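You operate a simulated robot arm through the tools that you are given. There is no shell and no other tool. Be economical: measure what you need, move in short steps, check, and stop when the job is done.

You are at the controls of a simulated robot arm. One attempt, no reset.

## Task
Set grind and feed by the purple card, then start mill and feed.
Fine: blue lever for grind, orange slide for feed.

Only the result counts: the job must be done as asked and must still hold three seconds after the hand-in. Knocking over, shifting, dropping, spilling or breaking anything else fails it.

## Robot
A 6-joint arm with a two-finger parallel gripper on a trunk, on a base that drives. Base frame: it is fixed to the floor where the robot stands at the start and does not move with it; the origin is under the middle of the robot, x ahead of it, y to its left, z up. Readings come in cm, rad, newtons and seconds.
With the tool pointing down near the work surface it reaches from about 10 to 58 cm from the robot's upright axis, wherever it stands. Its first joint turns from -2.897 to 2.897 rad. Places, roughly: blue button [100, -40, 110]; blue lever [40, 0, 130]; green button [90, -30, 120]; green lever [120, -40, 70]; green wheel [50, 70, 100]; lower door wheel [60, 0, 80]; lower latch [60, 60, 70]; orange cap [110, -30, 90]; orange slide [80, 0, 130]; purple card [-50, 125, 50]; teal cap [10, 90, 110]; upper door wheel [60, 0, 100]; upper latch [60, 60, 110]; yellow cap [0, 80, 90]; yellow lever [100, -20, 50]. Payload 4.1 kg.
The tool frame sits at the grasp point between the pads (the TCP): z along the fingers, y along the line on which they close. The tips reach 2.3 cm beyond it. The gripper opens to 9.4 cm. The fingers are 3.8 cm wide and 1 cm thick; the gripper's body (5.4 by 9.6 cm) begins 3.9 cm behind the TCP.
Orientation is that of the tool frame in the base frame, as [roll, pitch, yaw] about the fixed x, y, z axes, in that order (R = Rz(yaw) Ry(pitch) Rx(roll)). With the fingers straight down and closing along the base's y, the tool's x points along the base's -x, its y along +y and its z along -z.

## Interface
- The arm moves only by the tool drive_tool. Its argument "rows" is a list of rows, each an object of numbers (a shift or turn left out is 0, a gripper value left out holds the last): "rx", "ry", "rz": the turn, a rotation vector about the tool's x, y, z in rad; "dx", "dy", "dz": the shift along the tool's x, y, z in cm; "jaw": the closure, from 0 (fully open) to 1 (shut). In form: [{"rx": .., "ry": .., "rz": .., "dx": .., "dy": .., "dz": .., "jaw": ..}, ...]. A call has 1 to 20 rows; each row shifts and turns the commanded pose from where the row before left it, along the tool's axes as they then stand. Rows are played at 5 a second. More than 5 cm and 0.15 rad between two rows, or a gripper value outside its range, and nothing of the call is played. A pose out of reach is approached as far as the arm can. The call stops where the force on the tool passes 60 N (or 10 N more than at its start, if that is more) or the arm is blocked; 0.2 s more then pass. The fingers move at their own pace (about 4.5 cm/s each) and stop on an object; they squeeze with about 30 N. The grip force told is the motor's: it shows also when the fingers shut on nothing. Time passes only in rows, and 0.2 s behind the last, so rows that do not move let the fingers close. It gives the time, the measured TCP pose, the force on the tool (base axes), the opening and the grip force at its end, in the units of the frame above (readings bear some noise), with the torque about the TCP (base axes, N m) and any sound that the robot's microphone picked up.
- Cameras (640 x 400 px; columns grow to the right, rows downward): "scene" is now at [1.67, 11.77, 155.6]; the picture's right is [-0.53, -0.85, 0.00], its down [-0.44, 0.28, -0.85] and it looks along [0.72, -0.45, -0.52] (base axes); focal length 248 px, centre (320, 200). "wrist" rides on the gripper at [8.6, 1.6, -7.4] in the tool frame; the picture's right is [-0.18, 0.98, 0.00], its down [-0.58, -0.11, -0.81] and it looks along [-0.79, -0.15, 0.59] (tool axes); focal length 243 px, centre (320, 200). There is no depth. A picture from a camera that has moved, and an enlarged one, comes with that camera's place and axes in the base frame and with its lens.
- capture(camera): a new picture of that camera. It takes no simulated time.
- lift_body(by): slides the trunk up (or, below 0, down) by that many cm; the arm and the scene camera ride with it, the base frame stays. It gives what a move gives, with no picture.
- steer(legs): drives the robot by 1 to 6 legs, each [ahead, turn to the left] in cm and rad, along the robot's own axes; the way and the turn of a leg run together, so that a leg with both is an arc; at most 150 cm and 3.142 rad a leg. The arm and the cameras ride along, it lands a little off, and it stops where it bumps. It gives what a move gives.
- turn_head(pan, tilt): turns the head with the scene camera to pan (to the left, within 2.705 rad either way) and tilt (down, from -0.506 to 1.204), counted from straight ahead of the robot. It gives what a move gives.
- inspect(camera, box): a new picture of the part [left, top, right, bottom] of that camera's present view, enlarged. It takes no simulated time.
- finish_job(): hands the job in; it is judged then, once.

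Go step by step. Nothing tells you exact positions but the pictures and the camera data: compare them with the known pose of the tool, close in by small moves and look again before you grip or let go. The budget is 120 turns and 90 pictures, counting those below and the enlarged ones. Unless the task says otherwise, let go and move clear before handing in, and close with one line.

The tools are called after "Call:" by a JSON object that holds its "op" and its "data". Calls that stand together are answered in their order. drive_tool: Moves the arm, as the interface text tells. Its arguments: {"type":"object","properties":{"rows":{"type":"array","items":{"type":"object","properties":{"rx":{"type":"number"},"ry":{"type":"number"},"rz":{"type":"number"},"dx":{"type":"number"},"dy":{"type":"number"},"dz":{"type":"number"},"jaw":{"type":"number"}}}}},"required":["rows"]} The other tools are called the same way: lift_body (by) slides the trunk up or down; steer (legs) drives the base; turn_head (pan, tilt) turns the head that bears the scene camera; capture (camera) takes a picture; inspect (camera, box) takes an enlarged picture of a part of a camera's view; finish_job () hands the job in.

At the start:

```text
clock: 0.0
position: [37.71, -24.4, 99.98]
orientation: [3.14, 0.001, 3.142]
contact_force: [0.3, 0.0, -0.3]
wrist_torque: [0.0, 0.04, 0.04]
finger_gap: 9.38
grasp_force: 0.1
trunk travel left (down, up): [-50.0, 9.0]
robot x, y, heading: [-0.05, -0.28, -0.002]
head pan, tilt: [-0.56, 0.546]
```

scene: 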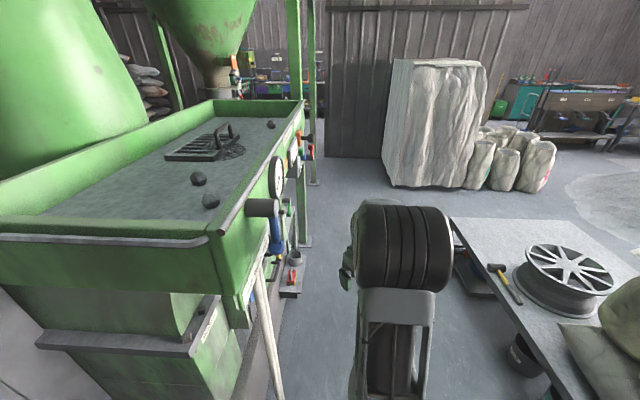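
wrist: 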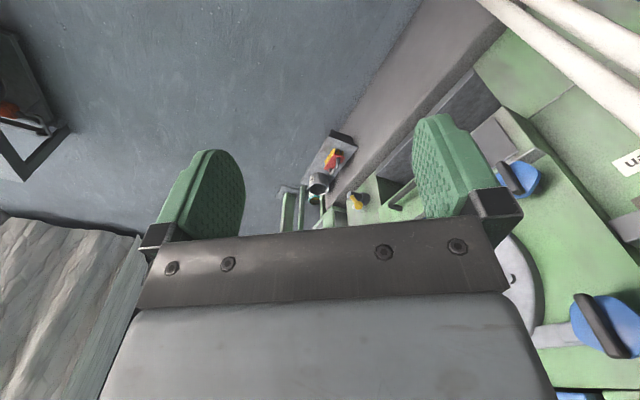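

I see a green mill machine ahead-left; controls are on its side facing right. I'll look around with the head first, toward the machine and the purple card.

Call:
{"op": "turn_head", "data": {"pan": 0, "tilt": 0.5}}

Call:
{"op": "capture", "data": {"camera": "scene"}}

Call:
{"op": "turn_head", "data": {"pan": 1.9, "tilt": 0.6}}

Call:
{"op": "capture", "data": {"camera": "scene"}}

```text
clock: 1.0
position: [37.92, -24.33, 100.07]
orientation: [-3.14, 0.0, -3.14]
contact_force: [0.6, -0.1, -0.2]
wrist_torque: [0.03, 0.02, -0.02]
finger_gap: 9.4
grasp_force: 0.0
trunk travel left (down, up): [-50.0, 9.0]
robot x, y, heading: [0.04, -0.22, 0.001]
head pan, tilt: [0.0, 0.499]
```

```text
87 pictures are left
camera scene: at [3.16, 16.54, 156.02], right [0.0, -1.0, 0.0], down [-0.48, 0.0, -0.88], along [0.88, 0.0, -0.48], focal length 248 px, centre (320, 200)
```

scene: 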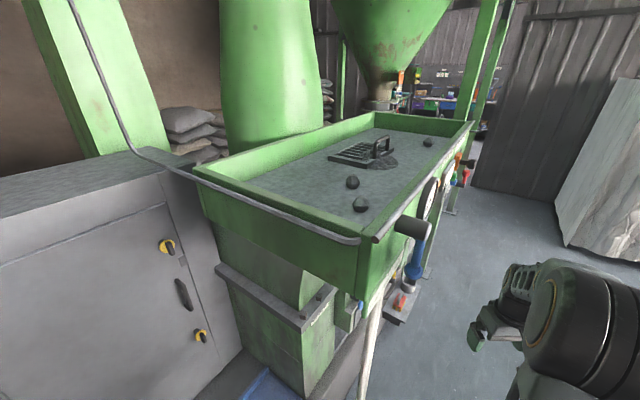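

```text
clock: 2.8
position: [37.73, -24.28, 100.11]
orientation: [-3.141, 0.0, 3.141]
contact_force: [-0.5, 0.3, -1.4]
wrist_torque: [0.01, -0.01, 0.01]
finger_gap: 9.44
grasp_force: 0.0
trunk travel left (down, up): [-50.0, 9.0]
robot x, y, heading: [0.05, 0.11, 0.001]
head pan, tilt: [1.901, 0.6]
```

```text
86 pictures are left
camera scene: at [-8.8, 24.91, 155.11], right [0.95, 0.32, 0.0], down [0.18, -0.53, -0.83], along [-0.27, 0.78, -0.56], focal length 248 px, centre (320, 200)
```

scene: 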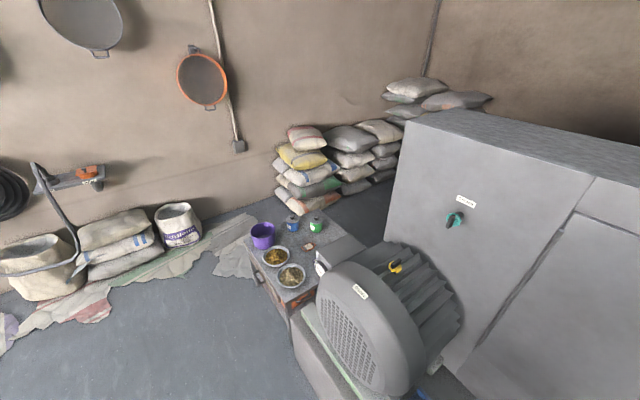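

The card should be around the little table with cups and bowls. I'll enlarge there, plus the labels.

Call:
{"op": "inspect", "data": {"camera": "scene", "box": [230, 200, 350, 320]}}

Call:
{"op": "inspect", "data": {"camera": "scene", "box": [340, 180, 500, 300]}}

```text
3.33 times, centred on (290, 260) of scene
camera zoom: at [-8.8, 24.91, 155.11], right [0.95, 0.32, 0.0], down [0.18, -0.53, -0.83], along [-0.27, 0.78, -0.56], focal length 825 px, centre (420, 0)
```

zoom: 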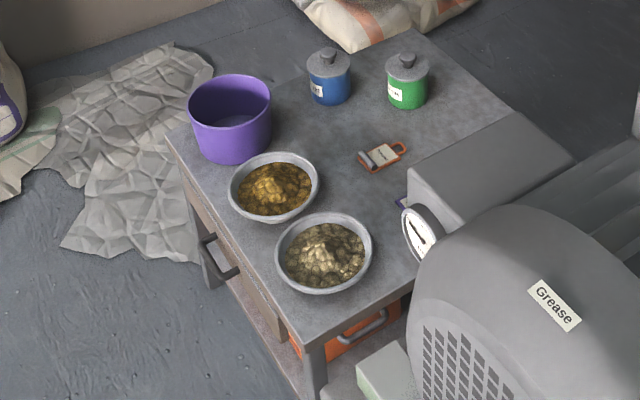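

```text
3.33 times, centred on (420, 240) of scene
camera zoom: at [-8.8, 24.91, 155.11], right [0.95, 0.32, 0.0], down [0.18, -0.53, -0.83], along [-0.27, 0.78, -0.56], focal length 825 px, centre (-13, 67)
```

zoom: 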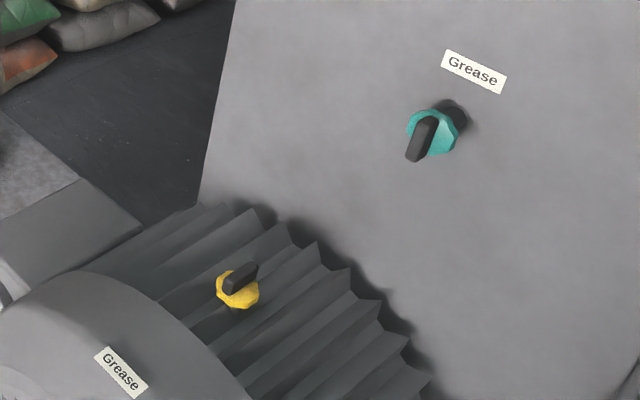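

A purple sliver peeks out behind the motor box: the card. I need a view from further back; check what's behind first.

Call:
{"op": "turn_head", "data": {"pan": 2.7, "tilt": 0.7}}

Call:
{"op": "capture", "data": {"camera": "scene"}}

Call:
{"op": "turn_head", "data": {"pan": -2.2, "tilt": 0.7}}

Call:
{"op": "capture", "data": {"camera": "scene"}}

Call:
{"op": "turn_head", "data": {"pan": -1.2, "tilt": 0.7}}

Call:
{"op": "capture", "data": {"camera": "scene"}}

```text
clock: 4.0
position: [37.64, -24.35, 99.92]
orientation: [-3.141, -0.001, 3.142]
contact_force: [-0.3, -0.3, 0.0]
wrist_torque: [-0.01, 0.02, -0.01]
finger_gap: 9.4
grasp_force: 0.0
trunk travel left (down, up): [-50.0, 9.0]
robot x, y, heading: [0.07, 0.16, -0.003]
head pan, tilt: [2.7, 0.7]
```

```text
83 pictures are left
camera scene: at [-13.62, 20.19, 154.25], right [0.43, 0.9, 0.0], down [0.58, -0.28, -0.77], along [-0.69, 0.33, -0.64], focal length 248 px, centre (320, 200)
```

scene: 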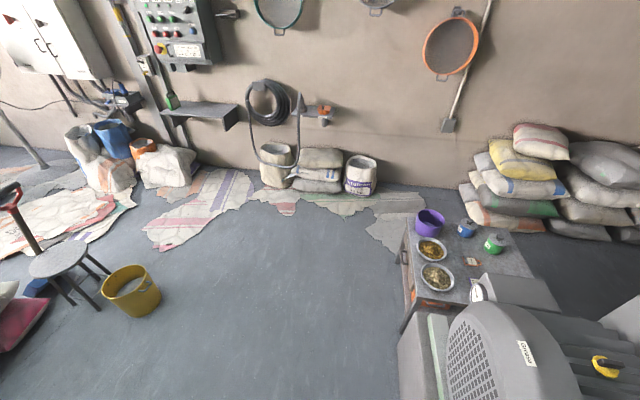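

```text
clock: 7.8
position: [37.76, -24.25, 99.96]
orientation: [-3.141, 0.0, -3.142]
contact_force: [0.3, -1.0, -0.6]
wrist_torque: [-0.04, 0.02, -0.02]
finger_gap: 9.41
grasp_force: 0.0
trunk travel left (down, up): [-50.0, 9.0]
robot x, y, heading: [0.18, -0.14, -0.002]
head pan, tilt: [-2.201, 0.7]
```

```text
82 pictures are left
camera scene: at [-10.95, 9.68, 154.25], right [-0.81, 0.59, 0.0], down [0.38, 0.52, -0.76], along [-0.45, -0.62, -0.64], focal length 248 px, centre (320, 200)
```

scene: 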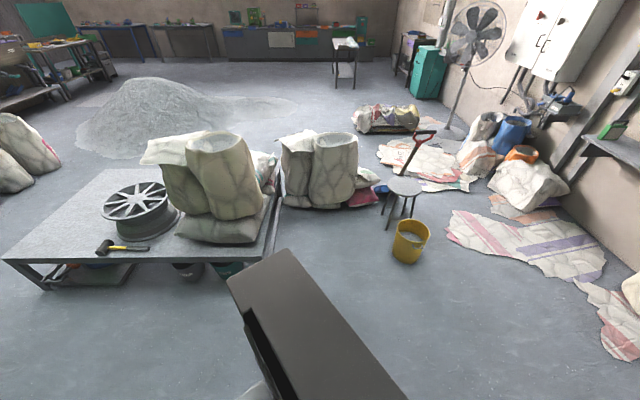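

```text
clock: 9.1
position: [37.82, -24.31, 100.0]
orientation: [3.142, 0.0, -3.141]
contact_force: [-0.4, 0.0, -0.6]
wrist_torque: [0.0, -0.03, 0.02]
finger_gap: 9.43
grasp_force: 0.1
trunk travel left (down, up): [-50.0, 9.0]
robot x, y, heading: [0.23, 0.07, 0.001]
head pan, tilt: [-1.201, 0.7]
```

```text
81 pictures are left
camera scene: at [-2.88, 8.63, 154.25], right [-0.93, -0.36, 0.0], down [-0.23, 0.6, -0.76], along [0.28, -0.71, -0.64], focal length 248 px, centre (320, 200)
```

scene: 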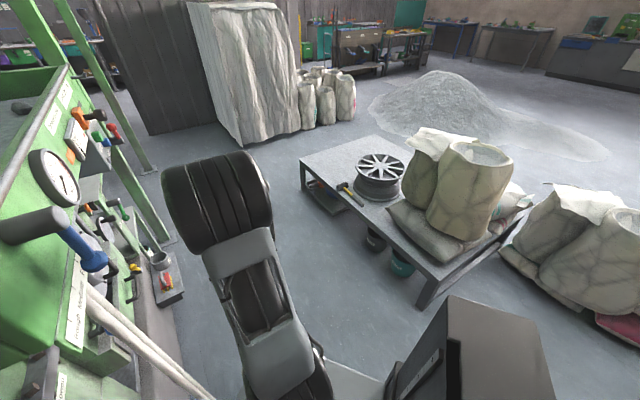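

The floor behind is clear. I back up 50 cm and view the card.

Call:
{"op": "steer", "data": {"legs": [[-50, 0]]}}

Call:
{"op": "turn_head", "data": {"pan": 1.6, "tilt": 0.8}}

Call:
{"op": "capture", "data": {"camera": "scene"}}

```text
clock: 12.0
position: [-11.7, -24.33, 99.89]
orientation: [-3.14, 0.0, -3.13]
contact_force: [0.4, 1.2, 0.4]
wrist_torque: [0.04, -0.04, -0.03]
finger_gap: 9.42
grasp_force: 0.1
trunk travel left (down, up): [-50.0, 9.0]
robot x, y, heading: [-49.73, -0.4, 0.011]
head pan, tilt: [-1.201, 0.7]
```

```text
clock: 14.5
position: [-11.65, -24.16, 99.97]
orientation: [-3.14, 0.0, -3.128]
contact_force: [0.5, 0.3, 0.5]
wrist_torque: [-0.01, 0.0, 0.02]
finger_gap: 9.4
grasp_force: 0.0
trunk travel left (down, up): [-50.0, 9.0]
robot x, y, heading: [-49.67, -0.37, 0.013]
head pan, tilt: [1.6, 0.799]
```

```text
80 pictures are left
camera scene: at [-56.26, 24.22, 153.43], right [1.0, 0.04, 0.0], down [0.03, -0.72, -0.7], along [-0.03, 0.7, -0.72], focal length 248 px, centre (320, 200)
```

scene: 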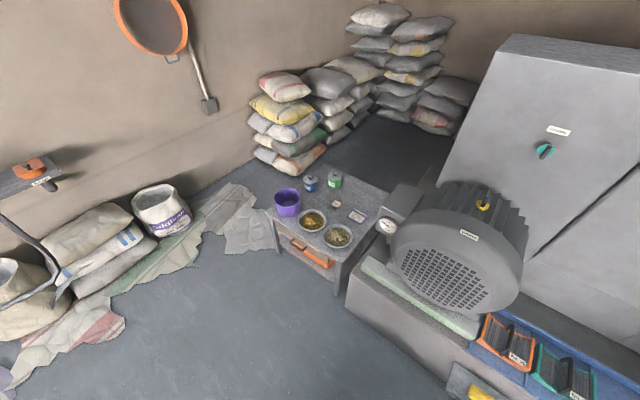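

Call:
{"op": "inspect", "data": {"camera": "scene", "box": [340, 205, 375, 227]}}

Call:
{"op": "inspect", "data": {"camera": "scene", "box": [440, 290, 640, 400]}}

```text
16.00 times, centred on (358, 216) of scene
camera zoom: at [-56.26, 24.22, 153.43], right [1.0, 0.04, 0.0], down [0.03, -0.72, -0.7], along [-0.03, 0.7, -0.72], focal length 3961 px, centre (-280, -56)
```

zoom: 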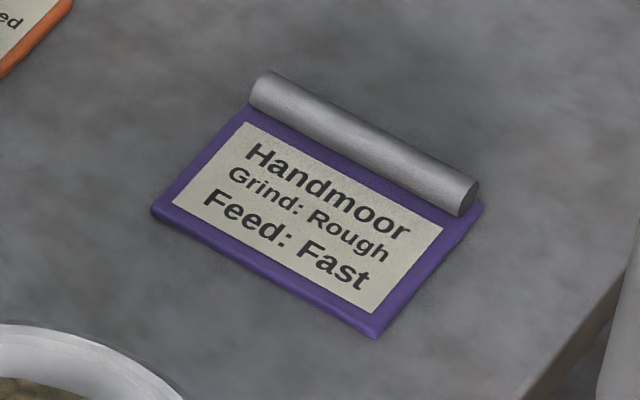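

```text
3.20 times, centred on (540, 345) of scene
camera zoom: at [-56.26, 24.22, 153.43], right [1.0, 0.04, 0.0], down [0.03, -0.72, -0.7], along [-0.03, 0.7, -0.72], focal length 792 px, centre (-384, -264)
```

zoom: 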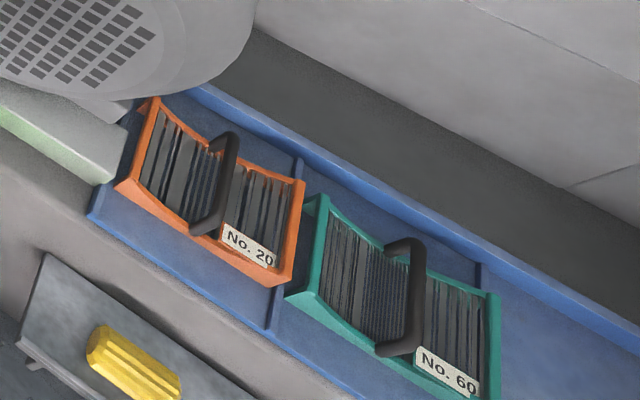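

The card says Grind: Rough, Feed: Fast. Now I look at the panel for labels.

Call:
{"op": "turn_head", "data": {"pan": -0.2, "tilt": 0.4}}

Call:
{"op": "capture", "data": {"camera": "scene"}}

```text
clock: 16.3
position: [-11.65, -24.18, 99.94]
orientation: [3.141, 0.001, -3.129]
contact_force: [-0.5, -0.3, 0.9]
wrist_torque: [0.0, 0.01, -0.02]
finger_gap: 9.38
grasp_force: 0.0
trunk travel left (down, up): [-50.0, 9.0]
robot x, y, heading: [-49.56, -0.43, 0.011]
head pan, tilt: [-0.201, 0.4]
```

```text
77 pictures are left
camera scene: at [-46.82, 14.43, 156.93], right [-0.19, -0.98, 0.0], down [-0.38, 0.07, -0.92], along [0.91, -0.17, -0.39], focal length 248 px, centre (320, 200)
```

scene: 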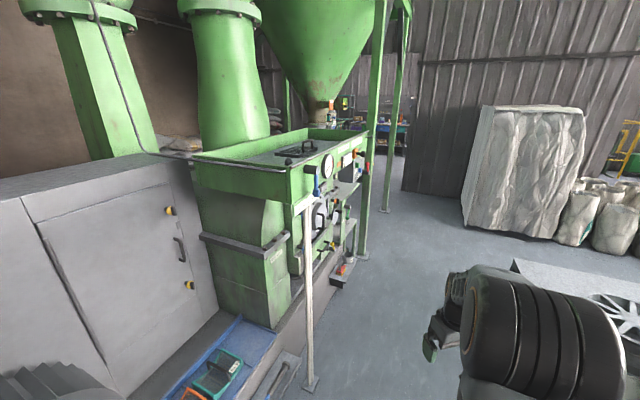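

I drive around to view the panel squarely.

Call:
{"op": "steer", "data": {"legs": [[0, -0.6], [45, 0], [0, 0.7]]}}

Call:
{"op": "turn_head", "data": {"pan": 0.1, "tilt": 0.7}}

Call:
{"op": "capture", "data": {"camera": "scene"}}

```text
clock: 22.6
position: [29.13, -45.85, 99.97]
orientation: [3.141, 0.0, -3.026]
contact_force: [1.1, -0.4, -0.8]
wrist_torque: [-0.03, 0.0, 0.03]
finger_gap: 9.39
grasp_force: 0.0
trunk travel left (down, up): [-50.0, 9.0]
robot x, y, heading: [-10.98, -26.12, 0.119]
head pan, tilt: [-0.201, 0.4]
```

```text
clock: 23.4
position: [29.23, -45.87, 100.04]
orientation: [-3.14, 0.001, -3.027]
contact_force: [0.7, -0.5, -0.2]
wrist_torque: [-0.01, 0.01, 0.04]
finger_gap: 9.38
grasp_force: 0.0
trunk travel left (down, up): [-50.0, 9.0]
robot x, y, heading: [-11.21, -25.98, 0.118]
head pan, tilt: [0.099, 0.7]
```

```text
76 pictures are left
camera scene: at [-10.65, -8.47, 154.26], right [0.21, -0.98, 0.0], down [-0.63, -0.14, -0.77], along [0.75, 0.16, -0.64], focal length 248 px, centre (320, 200)
```

scene: 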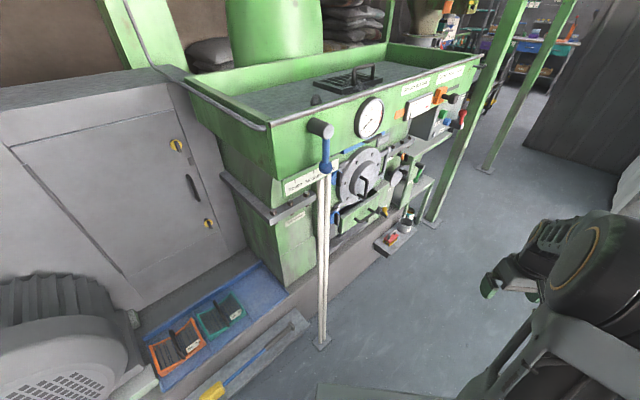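

Call:
{"op": "inspect", "data": {"camera": "scene", "box": [270, 110, 390, 185]}}

Call:
{"op": "inspect", "data": {"camera": "scene", "box": [380, 50, 500, 125]}}

Call:
{"op": "inspect", "data": {"camera": "scene", "box": [320, 130, 448, 250]}}

Call:
{"op": "inspect", "data": {"camera": "scene", "box": [140, 140, 330, 260]}}

```text
5.33 times, centred on (330, 148) of scene
camera zoom: at [-10.65, -8.47, 154.26], right [0.21, -0.98, 0.0], down [-0.63, -0.14, -0.77], along [0.75, 0.16, -0.64], focal length 1320 px, centre (267, 480)
```

zoom: 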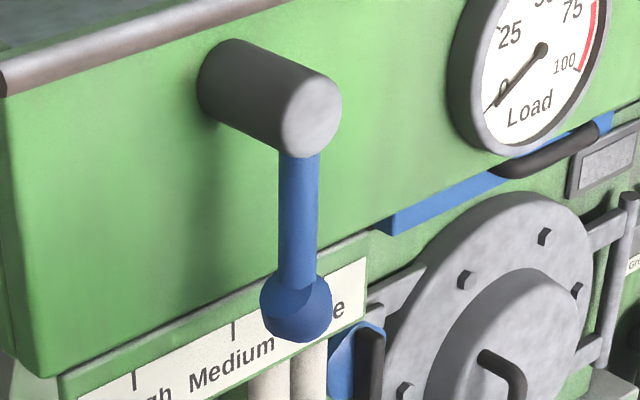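

```text
5.33 times, centred on (440, 88) of scene
camera zoom: at [-10.65, -8.47, 154.26], right [0.21, -0.98, 0.0], down [-0.63, -0.14, -0.77], along [0.75, 0.16, -0.64], focal length 1320 px, centre (-320, 800)
```

zoom: 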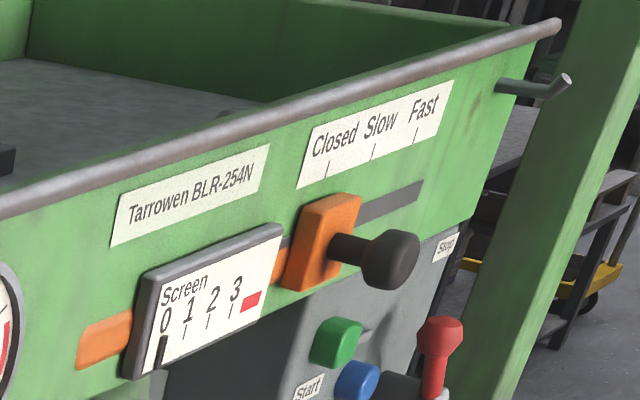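

```text
3.33 times, centred on (384, 190) of scene
camera zoom: at [-10.65, -8.47, 154.26], right [0.21, -0.98, 0.0], down [-0.63, -0.14, -0.77], along [0.75, 0.16, -0.64], focal length 825 px, centre (107, 233)
```

zoom: 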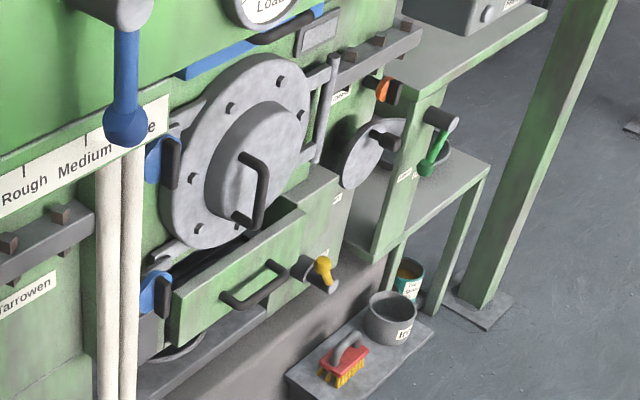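

```text
3.33 times, centred on (235, 200) of scene
camera zoom: at [-10.65, -8.47, 154.26], right [0.21, -0.98, 0.0], down [-0.63, -0.14, -0.77], along [0.75, 0.16, -0.64], focal length 825 px, centre (603, 200)
```

zoom: 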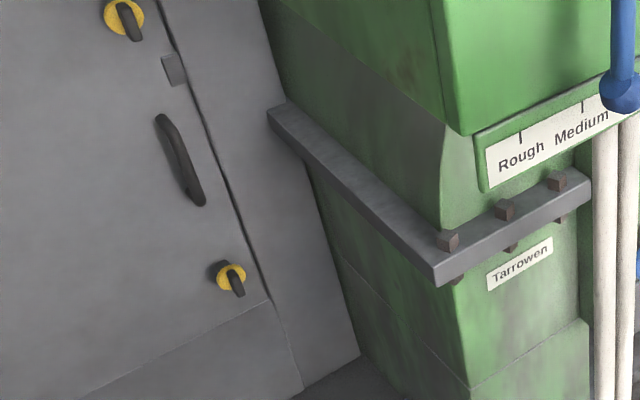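

Scales read Rough/Medium/Fine on the blue lever and Closed/Slow/Fast on the orange slide. Next the button box: I move further along the aisle to see it better.

Call:
{"op": "inspect", "data": {"camera": "scene", "box": [425, 85, 475, 145]}}

Call:
{"op": "steer", "data": {"legs": [[0, -0.75], [40, 0]]}}

Call:
{"op": "turn_head", "data": {"pan": 1.0, "tilt": 0.6}}

Call:
{"op": "capture", "data": {"camera": "scene"}}

```text
6.67 times, centred on (450, 115) of scene
camera zoom: at [-10.65, -8.47, 154.26], right [0.21, -0.98, 0.0], down [-0.63, -0.14, -0.77], along [0.75, 0.16, -0.64], focal length 1650 px, centre (-547, 767)
```

zoom: 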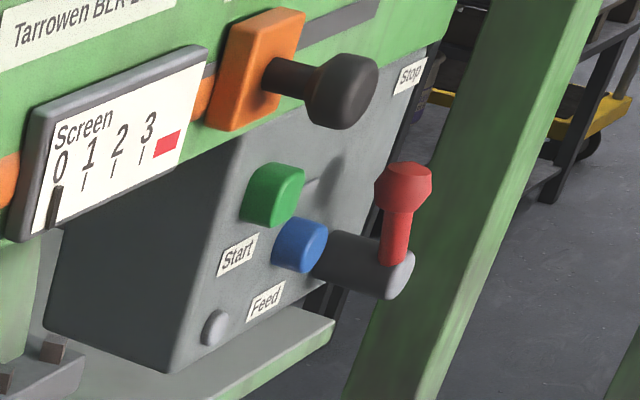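

```text
clock: 27.9
position: [35.65, -92.04, 100.01]
orientation: [-3.141, 0.0, 2.49]
contact_force: [0.4, -0.5, 0.6]
wrist_torque: [0.02, -0.02, 0.02]
finger_gap: 9.42
grasp_force: 0.1
trunk travel left (down, up): [-50.0, 9.0]
robot x, y, heading: [19.95, -49.85, -0.653]
head pan, tilt: [0.099, 0.7]
```

```text
clock: 29.1
position: [35.74, -92.11, 100.1]
orientation: [3.141, 0.0, 2.49]
contact_force: [0.3, 0.2, 0.1]
wrist_torque: [-0.02, -0.02, -0.02]
finger_gap: 9.41
grasp_force: 0.0
trunk travel left (down, up): [-50.0, 9.0]
robot x, y, heading: [20.68, -50.0, -0.653]
head pan, tilt: [1.0, 0.6]
```

```text
70 pictures are left
camera scene: at [34.18, -29.96, 155.11], right [0.34, -0.94, 0.0], down [-0.53, -0.19, -0.83], along [0.78, 0.28, -0.56], focal length 248 px, centre (320, 200)
```

scene: 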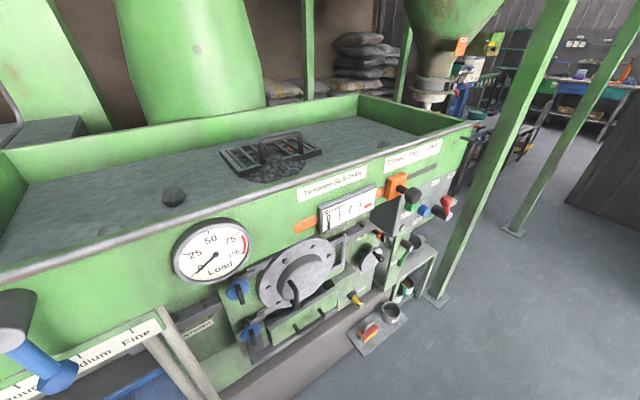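

The slide knob triangulates to about (81,-33,127) and the lever hub to (37,1,132); the panel runs parallel to my heading. I retract the arm a bit, back up to the lever, and turn to face the panel.

Call:
{"op": "drive_tool", "data": {"rows": [{"dx": 4}, {"dx": 4}, {"dx": 4}]}}

Call:
{"op": "steer", "data": {"legs": [[-22, 0], [0, 1.55]]}}

Call:
{"op": "turn_head", "data": {"pan": 0.0, "tilt": 0.6}}

Call:
{"op": "capture", "data": {"camera": "scene"}}

```text
clock: 29.9
position: [25.99, -84.44, 100.18]
orientation: [3.141, 0.001, 2.491]
contact_force: [-0.5, -0.3, -0.4]
wrist_torque: [-0.02, 0.01, 0.0]
finger_gap: 9.39
grasp_force: 0.1
trunk travel left (down, up): [-50.0, 9.0]
robot x, y, heading: [20.79, -49.98, -0.655]
head pan, tilt: [1.0, 0.6]
```

```text
clock: 35.4
position: [38.15, -30.25, 100.11]
orientation: [-3.141, 0.001, -2.203]
contact_force: [-0.4, 0.4, 0.3]
wrist_torque: [0.05, 0.01, 0.0]
finger_gap: 9.41
grasp_force: 0.1
trunk travel left (down, up): [-50.0, 9.0]
robot x, y, heading: [3.37, -36.66, 0.943]
head pan, tilt: [1.0, 0.6]
```

```text
clock: 36.7
position: [38.07, -30.5, 100.25]
orientation: [3.141, 0.001, -2.201]
contact_force: [-0.7, 0.8, 0.5]
wrist_torque: [0.05, 0.01, -0.02]
finger_gap: 9.39
grasp_force: 0.1
trunk travel left (down, up): [-50.0, 9.0]
robot x, y, heading: [3.29, -36.86, 0.94]
head pan, tilt: [0.0, 0.6]
```

```text
69 pictures are left
camera scene: at [-8.24, -24.72, 155.11], right [0.81, -0.59, 0.0], down [-0.33, -0.46, -0.83], along [0.49, 0.67, -0.56], focal length 248 px, centre (320, 200)
```

scene: 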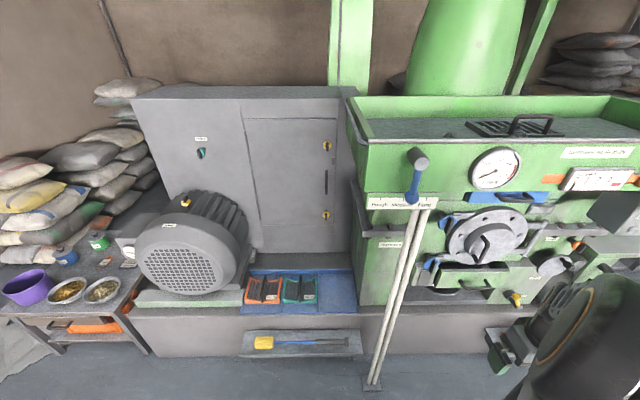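

Call:
{"op": "inspect", "data": {"camera": "scene", "box": [350, 130, 450, 220]}}

```text
4.44 times, centred on (400, 175) of scene
camera zoom: at [-8.24, -24.72, 155.11], right [0.81, -0.59, 0.0], down [-0.33, -0.46, -0.83], along [0.49, 0.67, -0.56], focal length 1100 px, centre (-36, 311)
```

zoom: 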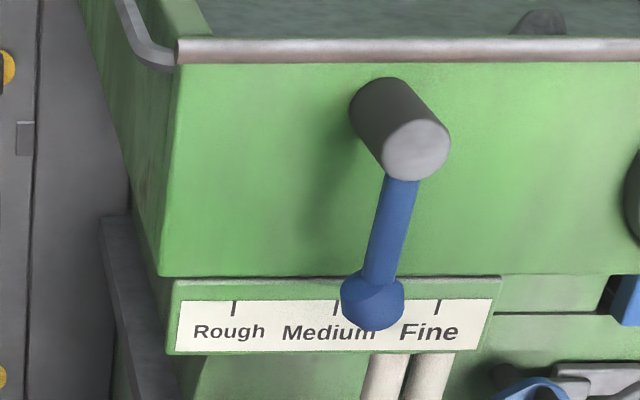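

The lever hangs straight down at Medium, ball near (r 30, f 25, z 122) in panel axes; Rough is ~0.42 rad to the left. I raise the tool and turn it to point at the panel.

Call:
{"op": "drive_tool", "data": {"rows": [{"dz": -5}, {"dz": -5}, {"dz": -5}, {"ry": -0.143}, {"ry": -0.143}, {"ry": -0.143}, {"ry": -0.143}, {"ry": -0.143}, {"ry": -0.143}, {"ry": -0.143}, {"ry": -0.143}, {"ry": -0.143}, {"ry": -0.143}, {"ry": -0.141}, {}]}}

Call:
{"op": "capture", "data": {"camera": "wrist"}}

Call:
{"op": "capture", "data": {"camera": "scene"}}

```text
clock: 39.9
position: [38.01, -30.42, 115.26]
orientation: [-0.053, 1.569, 0.888]
contact_force: [-0.4, -0.3, -0.9]
wrist_torque: [0.0, 0.03, 0.0]
finger_gap: 9.44
grasp_force: 0.0
trunk travel left (down, up): [-50.0, 9.0]
robot x, y, heading: [3.61, -36.59, 0.938]
head pan, tilt: [0.0, 0.6]
```

```text
67 pictures are left
camera wrist: at [32.45, -35.39, 106.5], right [-0.79, 0.58, 0.18], down [-0.39, -0.72, 0.58], along [0.47, 0.39, 0.79], focal length 243 px, centre (320, 200)
```

wrist: 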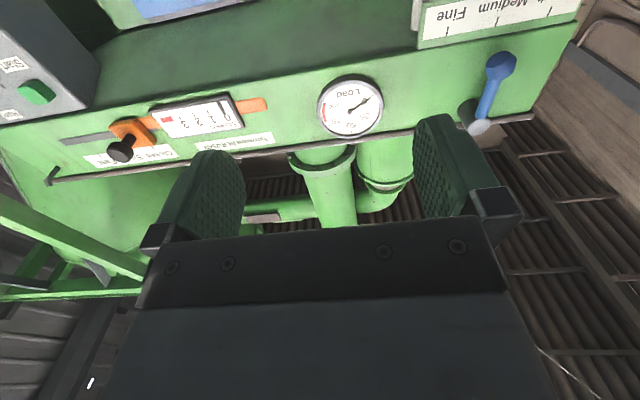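

```text
66 pictures are left
camera scene: at [-8.23, -24.73, 155.11], right [0.81, -0.59, 0.0], down [-0.33, -0.46, -0.83], along [0.49, 0.67, -0.56], focal length 248 px, centre (320, 200)
```

scene: 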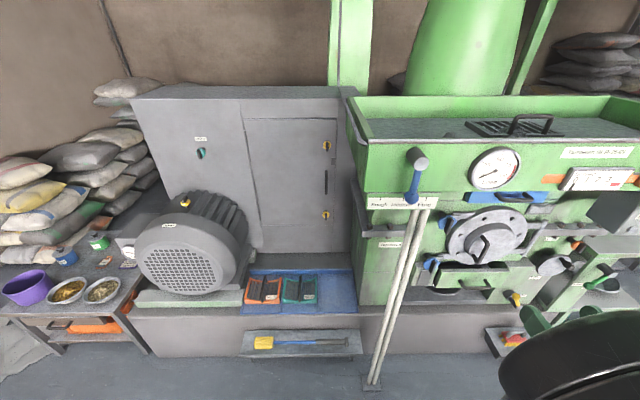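

Triangulated: ball (r 28.4, f 21.1, z 124.2), hub straight above. I move in front of the ball and approach partway.

Call:
{"op": "drive_tool", "data": {"rows": [{"dy": 4, "dx": -2}, {"dy": 4, "dx": -2}, {"dy": 4, "dx": -2}, {"dy": 4, "dx": -2}, {"dy": 4.2, "dx": -0.9}, {"dz": 4}, {"dz": 4}, {"dz": 4}, {}]}}

Call:
{"op": "capture", "data": {"camera": "wrist"}}

Call:
{"op": "capture", "data": {"camera": "scene"}}

```text
clock: 41.3
position: [33.02, -25.73, 130.86]
orientation: [-0.943, 1.551, -0.303]
contact_force: [-0.7, -0.1, 0.1]
wrist_torque: [0.01, -0.01, -0.02]
finger_gap: 9.43
grasp_force: 0.2
out of reach, approached as far as the arm can: row 1, 2, 3, 4, 5
trunk travel left (down, up): [-50.0, 9.0]
robot x, y, heading: [3.4, -36.66, 0.939]
head pan, tilt: [0.0, 0.6]
stopped in row 7: the arm was blocked; the commanded pose is now the measured one
```

```text
65 pictures are left
camera wrist: at [26.21, -28.91, 121.98], right [-0.59, 0.79, 0.17], down [-0.59, -0.56, 0.57], along [0.55, 0.24, 0.8], focal length 243 px, centre (320, 200)
```

wrist: 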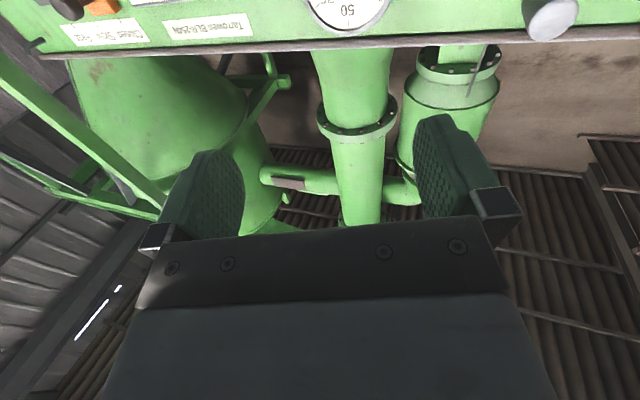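

```text
64 pictures are left
camera scene: at [-8.34, -24.69, 155.1], right [0.81, -0.59, 0.0], down [-0.33, -0.46, -0.83], along [0.49, 0.67, -0.56], focal length 248 px, centre (320, 200)
```

scene: 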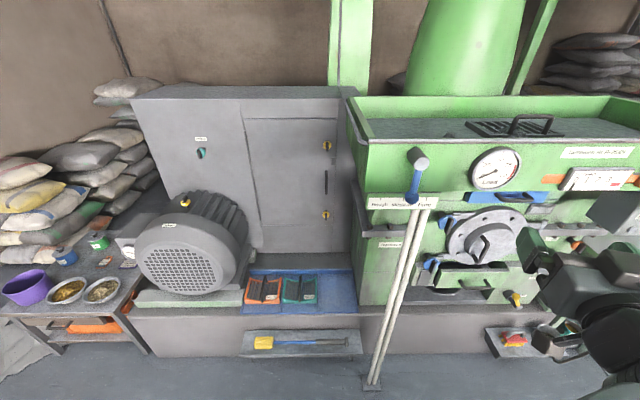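

The tool can't come so close to the robot's axis while horizontal. I'll fix orientation, go forward first, then left.

Call:
{"op": "drive_tool", "data": {"rows": [{"dz": 3, "dx": 3}, {"dz": 3, "dx": 3}, {"rx": -0.15}, {"rx": -0.15}, {}]}}

```text
clock: 41.9
position: [37.16, -29.96, 128.44]
orientation: [-0.845, 1.519, -0.432]
contact_force: [-0.3, -0.6, -0.2]
wrist_torque: [0.01, -0.02, -0.04]
finger_gap: 9.41
grasp_force: 0.0
out of reach, approached as far as the arm can: row 1, 2
trunk travel left (down, up): [-50.0, 9.0]
robot x, y, heading: [3.17, -36.91, 0.937]
head pan, tilt: [0.0, 0.6]
stopped in row 2: the arm was blocked; the commanded pose is now the measured one
```

Call:
{"op": "drive_tool", "data": {"rows": [{"dx": 3, "dy": -2}, {"dx": 3, "dy": -2}, {"dx": 3}]}}

```text
clock: 42.6
position: [41.82, -35.21, 121.72]
orientation: [-0.844, 1.518, -0.422]
contact_force: [-0.4, -0.5, -0.2]
wrist_torque: [0.02, 0.03, -0.03]
finger_gap: 9.38
grasp_force: 0.0
out of reach, approached as far as the arm can: row 1, 2, 3
trunk travel left (down, up): [-50.0, 9.0]
robot x, y, heading: [3.22, -36.53, 0.937]
head pan, tilt: [0.0, 0.6]
```

Call:
{"op": "drive_tool", "data": {"rows": [{"dz": 4, "dx": 2, "dy": -2}, {"dz": 4, "dx": 2, "dy": -1}, {"dz": 2, "rx": -0.13}, {"rx": -0.13}, {"rx": -0.13}, {"rx": -0.13}, {}]}}

```text
clock: 44.2
position: [52.24, -34.09, 118.34]
orientation: [-1.366, 1.52, -0.428]
contact_force: [0.6, -0.5, -0.7]
wrist_torque: [0.02, 0.01, 0.02]
finger_gap: 9.39
grasp_force: 0.0
trunk travel left (down, up): [-50.0, 9.0]
robot x, y, heading: [3.13, -36.66, 0.938]
head pan, tilt: [0.0, 0.6]
```

Orientation recovered. Now forward a bit, then left along the panel to the lever.

Call:
{"op": "drive_tool", "data": {"rows": [{"dz": 4, "rz": 0.05}, {"dz": 4}, {"dy": 4, "dx": -1}, {"dy": 4, "dx": -1}, {"dy": 4, "dx": -1}, {"dy": 4, "dx": -1}, {"dy": 4, "dx": -1}, {"dy": 4, "dx": -1}, {"dy": 4}, {"dy": 4}, {}]}}

Call:
{"op": "capture", "data": {"camera": "wrist"}}

Call:
{"op": "capture", "data": {"camera": "scene"}}

```text
clock: 46.6
position: [31.92, -8.11, 125.99]
orientation: [0.009, 1.562, 0.946]
contact_force: [-0.3, 0.6, -0.2]
wrist_torque: [-0.02, 0.04, -0.01]
finger_gap: 9.42
grasp_force: 0.1
out of reach, approached as far as the arm can: row 9, 10
trunk travel left (down, up): [-50.0, 9.0]
robot x, y, heading: [3.52, -36.6, 0.937]
head pan, tilt: [0.0, 0.6]
```

```text
63 pictures are left
camera wrist: at [26.33, -12.93, 117.25], right [-0.79, 0.58, 0.18], down [-0.39, -0.72, 0.57], along [0.47, 0.38, 0.8], focal length 243 px, centre (320, 200)
```

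wrist: 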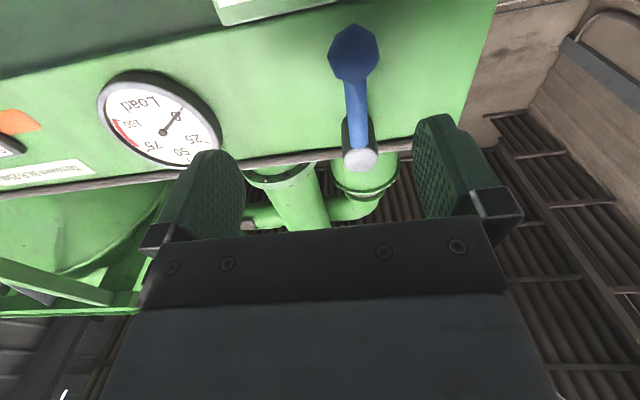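

```text
62 pictures are left
camera scene: at [-8.26, -24.74, 155.11], right [0.81, -0.59, 0.0], down [-0.33, -0.46, -0.83], along [0.49, 0.67, -0.56], focal length 248 px, centre (320, 200)
```

scene: 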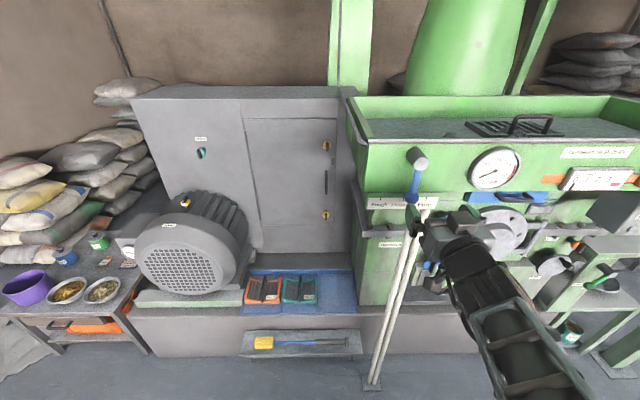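

Ball confirmed at (28.2, 21.1, 124.3); TCP is at (30.6, 12.3, 126.0). I advance so the ball sits between the fingers, then close.

Call:
{"op": "drive_tool", "data": {"rows": [{"dy": 2.3, "dx": 1.7}, {"dz": 3}, {"dz": 3}, {"dz": 2.2}, {}]}}

Call:
{"op": "capture", "data": {"camera": "wrist"}}

Call:
{"op": "inspect", "data": {"camera": "scene", "box": [350, 130, 450, 220]}}

```text
clock: 47.9
position: [36.29, 0.95, 125.47]
orientation: [-0.021, 1.56, 0.918]
contact_force: [-0.1, 0.1, -0.4]
wrist_torque: [-0.01, -0.01, -0.01]
finger_gap: 9.42
grasp_force: 0.0
out of reach, approached as far as the arm can: row 1
trunk travel left (down, up): [-50.0, 9.0]
robot x, y, heading: [3.33, -36.74, 0.94]
head pan, tilt: [0.0, 0.6]
```

```text
61 pictures are left
camera wrist: at [30.69, -3.96, 116.74], right [-0.79, 0.58, 0.18], down [-0.39, -0.72, 0.57], along [0.46, 0.38, 0.8], focal length 243 px, centre (320, 200)
```

wrist: 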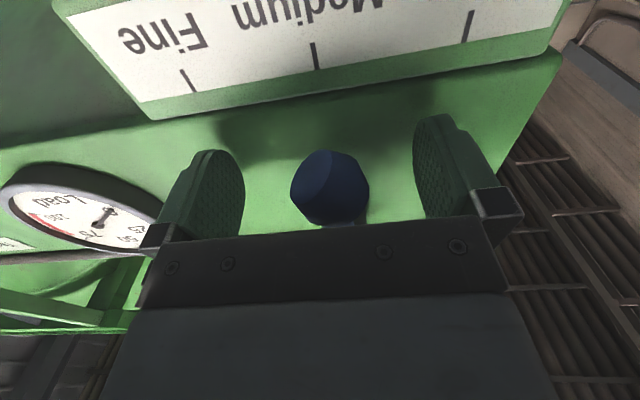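

```text
4.44 times, centred on (400, 175) of scene
camera zoom: at [-8.24, -24.72, 155.11], right [0.81, -0.59, 0.0], down [-0.33, -0.46, -0.83], along [0.49, 0.67, -0.56], focal length 1100 px, centre (-36, 311)
```

zoom: 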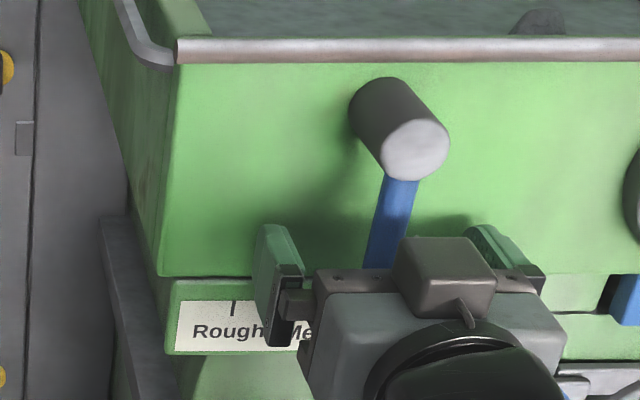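

The ball is centred between the fingers. I lower 1 cm and close.

Call:
{"op": "drive_tool", "data": {"rows": [{"dx": 1.0}, {"jaw": 0.5}, {"jaw": 0.75}, {"jaw": 0.75}, {"jaw": 0.75}, {"jaw": 0.75}]}}

```text
clock: 49.2
position: [36.33, 1.01, 124.48]
orientation: [-0.104, 1.563, 0.833]
contact_force: [-1.7, 1.2, -3.0]
wrist_torque: [-0.09, -0.23, 0.16]
finger_gap: 3.16
grasp_force: 44.6
trunk travel left (down, up): [-50.0, 9.0]
robot x, y, heading: [3.6, -36.38, 0.944]
head pan, tilt: [0.0, 0.6]
```

Gripped. I swing the ball along its arc toward Rough.

Call:
{"op": "drive_tool", "data": {"rows": [{"dy": 0.94, "dx": -0.05, "rz": 0.11}, {"dy": 0.94, "dx": -0.05, "rz": 0.11}, {"dy": 0.94, "dx": -0.05, "rz": 0.11}, {"dy": 0.94, "dx": -0.05, "rz": 0.11}, {}, {}]}}

Call:
{"op": "inspect", "data": {"camera": "scene", "box": [350, 130, 450, 220]}}

Call:
{"op": "capture", "data": {"camera": "wrist"}}

```text
clock: 50.6
position: [35.08, 1.76, 124.76]
orientation: [1.601, 1.134, 2.544]
contact_force: [-6.5, 29.8, -44.9]
wrist_torque: [-0.41, -1.27, -0.07]
finger_gap: 3.18
grasp_force: 45.2
out of reach, approached as far as the arm can: row 2, 3, 4
trunk travel left (down, up): [-50.0, 9.0]
robot x, y, heading: [3.37, -36.62, 0.942]
head pan, tilt: [0.0, 0.6]
```

```text
4.44 times, centred on (400, 175) of scene
camera zoom: at [-8.18, -23.91, 155.02], right [0.81, -0.59, 0.0], down [-0.33, -0.46, -0.82], along [0.49, 0.66, -0.57], focal length 1100 px, centre (-36, 311)
```

zoom: 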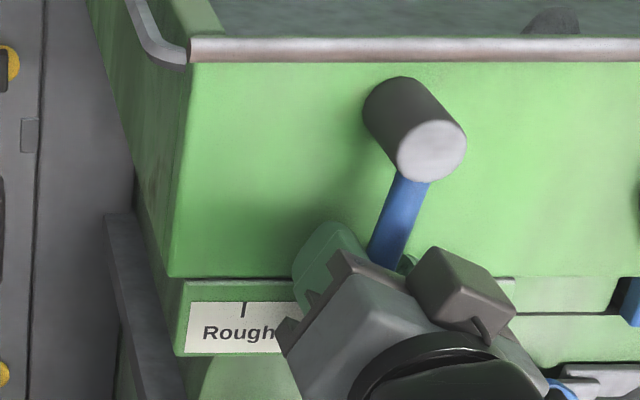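

```text
58 pictures are left
camera wrist: at [26.6, -1.33, 117.83], right [-0.65, 0.48, 0.58], down [-0.19, -0.85, 0.49], along [0.73, 0.21, 0.65], focal length 243 px, centre (320, 200)
```

wrist: 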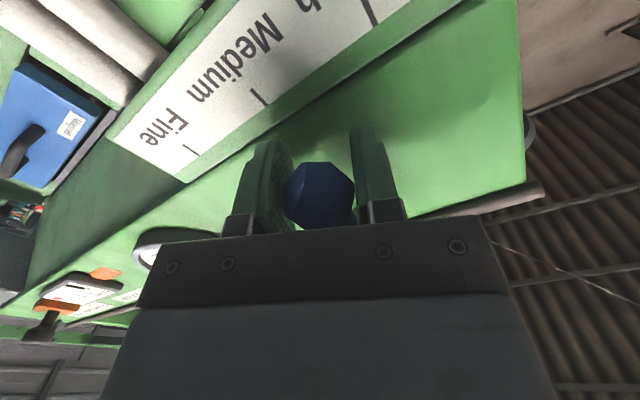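

The arm is near its limit this close to the axis. I release, back off, and turn the base left so the target lies more to the arm's right side.

Call:
{"op": "drive_tool", "data": {"rows": [{"jaw": 0.3}, {"jaw": 0}, {"jaw": 0}, {"dz": -3}, {"dz": -4}, {"dz": -2, "rz": -0.1}, {"rz": -0.12}, {"rz": -0.12}, {"rz": -0.1}, {"dy": -4}, {"dy": -4}, {}]}}

Call:
{"op": "capture", "data": {"camera": "scene"}}

```text
clock: 53.2
position: [36.43, -10.92, 125.92]
orientation: [-0.034, 1.56, 0.904]
contact_force: [0.7, 0.6, -0.4]
wrist_torque: [-0.02, -0.02, 0.0]
finger_gap: 9.38
grasp_force: 0.1
out of reach, approached as far as the arm can: row 6
trunk travel left (down, up): [-50.0, 9.0]
robot x, y, heading: [3.51, -36.57, 0.937]
head pan, tilt: [0.0, 0.6]
```

```text
57 pictures are left
camera scene: at [-8.25, -24.73, 155.11], right [0.81, -0.59, 0.0], down [-0.33, -0.46, -0.83], along [0.49, 0.67, -0.56], focal length 248 px, centre (320, 200)
```

scene: 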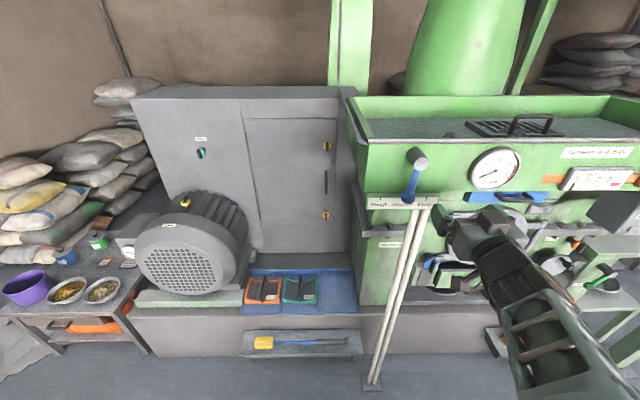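

Call:
{"op": "drive_tool", "data": {"rows": [{"dy": -4}, {"dy": -4}, {"dz": -3}]}}

Call:
{"op": "steer", "data": {"legs": [[0, 0.3]]}}

Call:
{"op": "drive_tool", "data": {"rows": [{"rx": 0.15}, {"rx": 0.15}, {}]}}

Call:
{"op": "capture", "data": {"camera": "wrist"}}

Call:
{"op": "turn_head", "data": {"pan": -0.3, "tilt": 0.6}}

Call:
{"op": "capture", "data": {"camera": "scene"}}

```text
clock: 54.0
position: [41.09, -17.97, 126.06]
orientation: [-0.055, 1.56, 0.884]
contact_force: [1.0, 0.4, 0.4]
wrist_torque: [0.01, 0.01, 0.0]
finger_gap: 9.4
grasp_force: 0.1
trunk travel left (down, up): [-50.0, 9.0]
robot x, y, heading: [3.58, -36.85, 0.936]
head pan, tilt: [0.0, 0.6]
```

```text
clock: 55.4
position: [34.03, -7.94, 126.18]
orientation: [-0.045, 1.559, 1.185]
contact_force: [-0.5, 0.0, -0.2]
wrist_torque: [0.02, -0.02, -0.04]
finger_gap: 9.38
grasp_force: 0.1
trunk travel left (down, up): [-50.0, 9.0]
robot x, y, heading: [3.71, -36.52, 1.234]
head pan, tilt: [0.0, 0.6]
```

```text
clock: 56.2
position: [34.02, -7.9, 126.13]
orientation: [0.276, 1.56, 1.203]
contact_force: [-0.7, -0.1, -0.2]
wrist_torque: [0.01, 0.0, -0.03]
finger_gap: 9.4
grasp_force: 0.0
trunk travel left (down, up): [-50.0, 9.0]
robot x, y, heading: [3.65, -36.99, 1.23]
head pan, tilt: [0.0, 0.6]
```

```text
56 pictures are left
camera wrist: at [28.39, -12.73, 117.38], right [-0.79, 0.59, 0.19], down [-0.4, -0.72, 0.57], along [0.47, 0.38, 0.8], focal length 243 px, centre (320, 200)
```

wrist: 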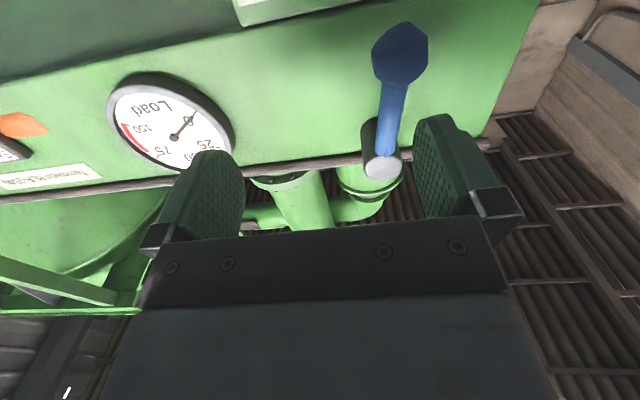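

```text
clock: 57.0
position: [34.13, -7.93, 126.13]
orientation: [0.263, 1.56, 1.193]
contact_force: [-0.3, 0.0, 0.3]
wrist_torque: [0.0, 0.01, 0.04]
finger_gap: 9.38
grasp_force: 0.0
trunk travel left (down, up): [-50.0, 9.0]
robot x, y, heading: [3.41, -37.03, 1.227]
head pan, tilt: [-0.3, 0.6]
```

```text
55 pictures are left
camera scene: at [-8.91, -29.86, 155.11], right [0.8, -0.6, 0.0], down [-0.34, -0.45, -0.83], along [0.49, 0.66, -0.56], focal length 248 px, centre (320, 200)
```

scene: 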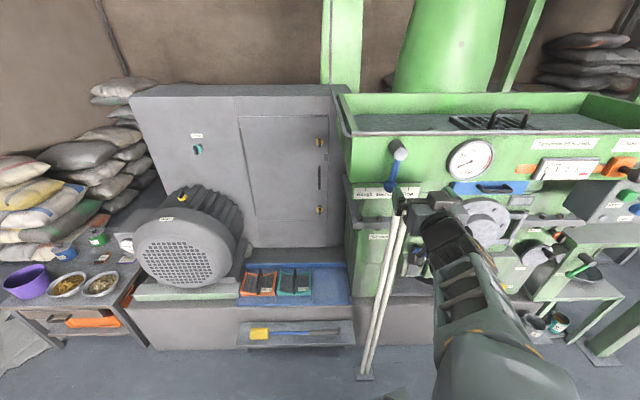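

Ball is now at r≈27.4. Approach again from the new stance and grip.

Call:
{"op": "drive_tool", "data": {"rows": [{"dy": 2.4, "dx": 1.6}, {"dy": 2.4}, {"dz": 3.5}, {"dz": 3.5}, {}]}}

Call:
{"op": "capture", "data": {"camera": "wrist"}}

```text
clock: 58.2
position: [34.19, 0.62, 124.73]
orientation: [0.233, 1.561, 1.159]
contact_force: [-0.6, -0.5, -0.4]
wrist_torque: [-0.01, 0.01, 0.02]
finger_gap: 9.39
grasp_force: 0.0
trunk travel left (down, up): [-50.0, 9.0]
robot x, y, heading: [3.34, -36.43, 1.229]
head pan, tilt: [-0.3, 0.6]
```

```text
54 pictures are left
camera wrist: at [28.56, -4.28, 115.99], right [-0.79, 0.59, 0.19], down [-0.4, -0.72, 0.57], along [0.47, 0.38, 0.8], focal length 243 px, centre (320, 200)
```

wrist: 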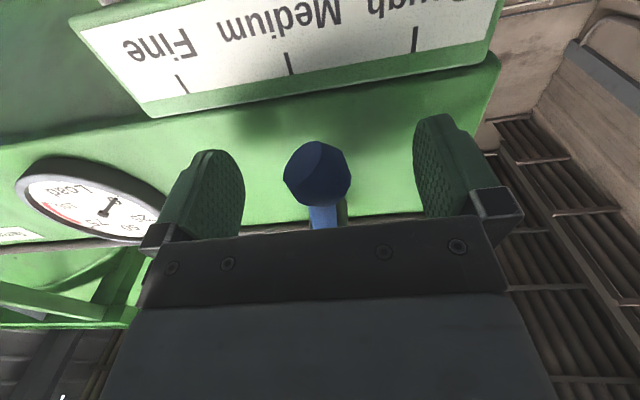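

Call:
{"op": "drive_tool", "data": {"rows": [{"jaw": 0.5, "dz": 0.5}, {"jaw": 0.75}, {"jaw": 0.75}, {"jaw": 0.75}, {"jaw": 0.75}, {"dy": 0.8, "dx": -0.15, "rz": 0.05}, {"dy": 0.8, "dx": -0.15, "rz": 0.05}, {"dy": 0.8, "dx": -0.15, "rz": 0.05}, {"dy": 0.8, "dx": -0.2, "rz": 0.05}, {}]}}

Call:
{"op": "inspect", "data": {"camera": "scene", "box": [330, 120, 450, 220]}}

Call:
{"op": "capture", "data": {"camera": "wrist"}}

```text
clock: 60.4
position: [33.63, 1.93, 125.42]
orientation: [1.61, 1.368, 2.543]
contact_force: [-5.9, 7.7, -38.5]
wrist_torque: [0.04, -0.02, 0.0]
finger_gap: 3.19
grasp_force: 44.9
out of reach, approached as far as the arm can: row 7, 8, 9
trunk travel left (down, up): [-50.0, 9.0]
robot x, y, heading: [3.16, -36.79, 1.23]
head pan, tilt: [-0.3, 0.6]
```

```text
4.00 times, centred on (390, 170) of scene
camera zoom: at [-8.85, -29.48, 155.07], right [0.8, -0.6, 0.0], down [-0.34, -0.46, -0.82], along [0.49, 0.66, -0.57], focal length 990 px, centre (40, 320)
```

zoom: 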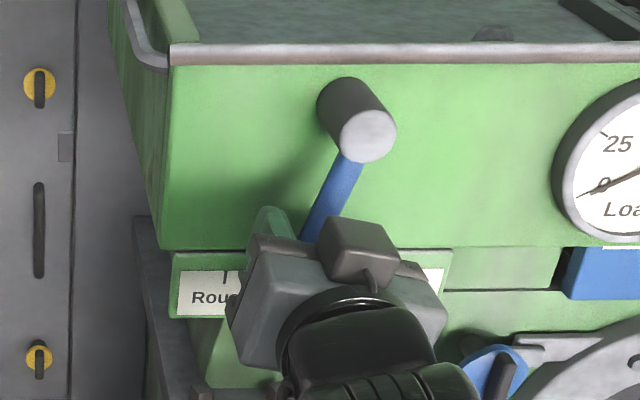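

```text
52 pictures are left
camera wrist: at [26.5, -2.26, 117.25], right [-0.74, 0.55, 0.38], down [-0.3, -0.78, 0.55], along [0.6, 0.3, 0.74], focal length 243 px, centre (320, 200)
```

wrist: 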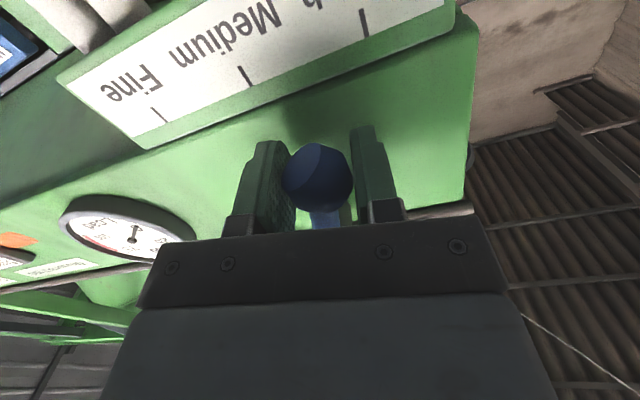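

The limit depends on tool yaw relative to the radial line; yawing the tool left should free it. I try that while holding the ball.

Call:
{"op": "drive_tool", "data": {"rows": [{"rx": -0.1, "rz": -0.05}, {"rx": -0.1, "rz": -0.05}, {"rx": -0.1, "rz": -0.05}, {"rx": -0.05, "rz": -0.05}, {}]}}

Call:
{"op": "inspect", "data": {"camera": "scene", "box": [330, 120, 450, 220]}}

```text
clock: 61.6
position: [33.73, 1.21, 126.31]
orientation: [-0.211, 1.517, 1.067]
contact_force: [4.7, 0.3, 10.2]
wrist_torque: [-0.51, 0.37, -0.02]
finger_gap: 3.14
grasp_force: 44.5
trunk travel left (down, up): [-50.0, 9.0]
robot x, y, heading: [3.34, -36.41, 1.228]
head pan, tilt: [-0.3, 0.6]
```

```text
4.00 times, centred on (390, 170) of scene
camera zoom: at [-8.86, -29.91, 155.15], right [0.8, -0.6, 0.0], down [-0.34, -0.45, -0.83], along [0.49, 0.66, -0.56], focal length 990 px, centre (40, 320)
```

zoom: 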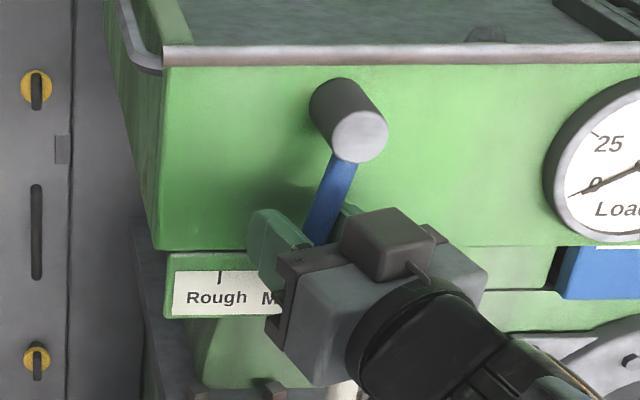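

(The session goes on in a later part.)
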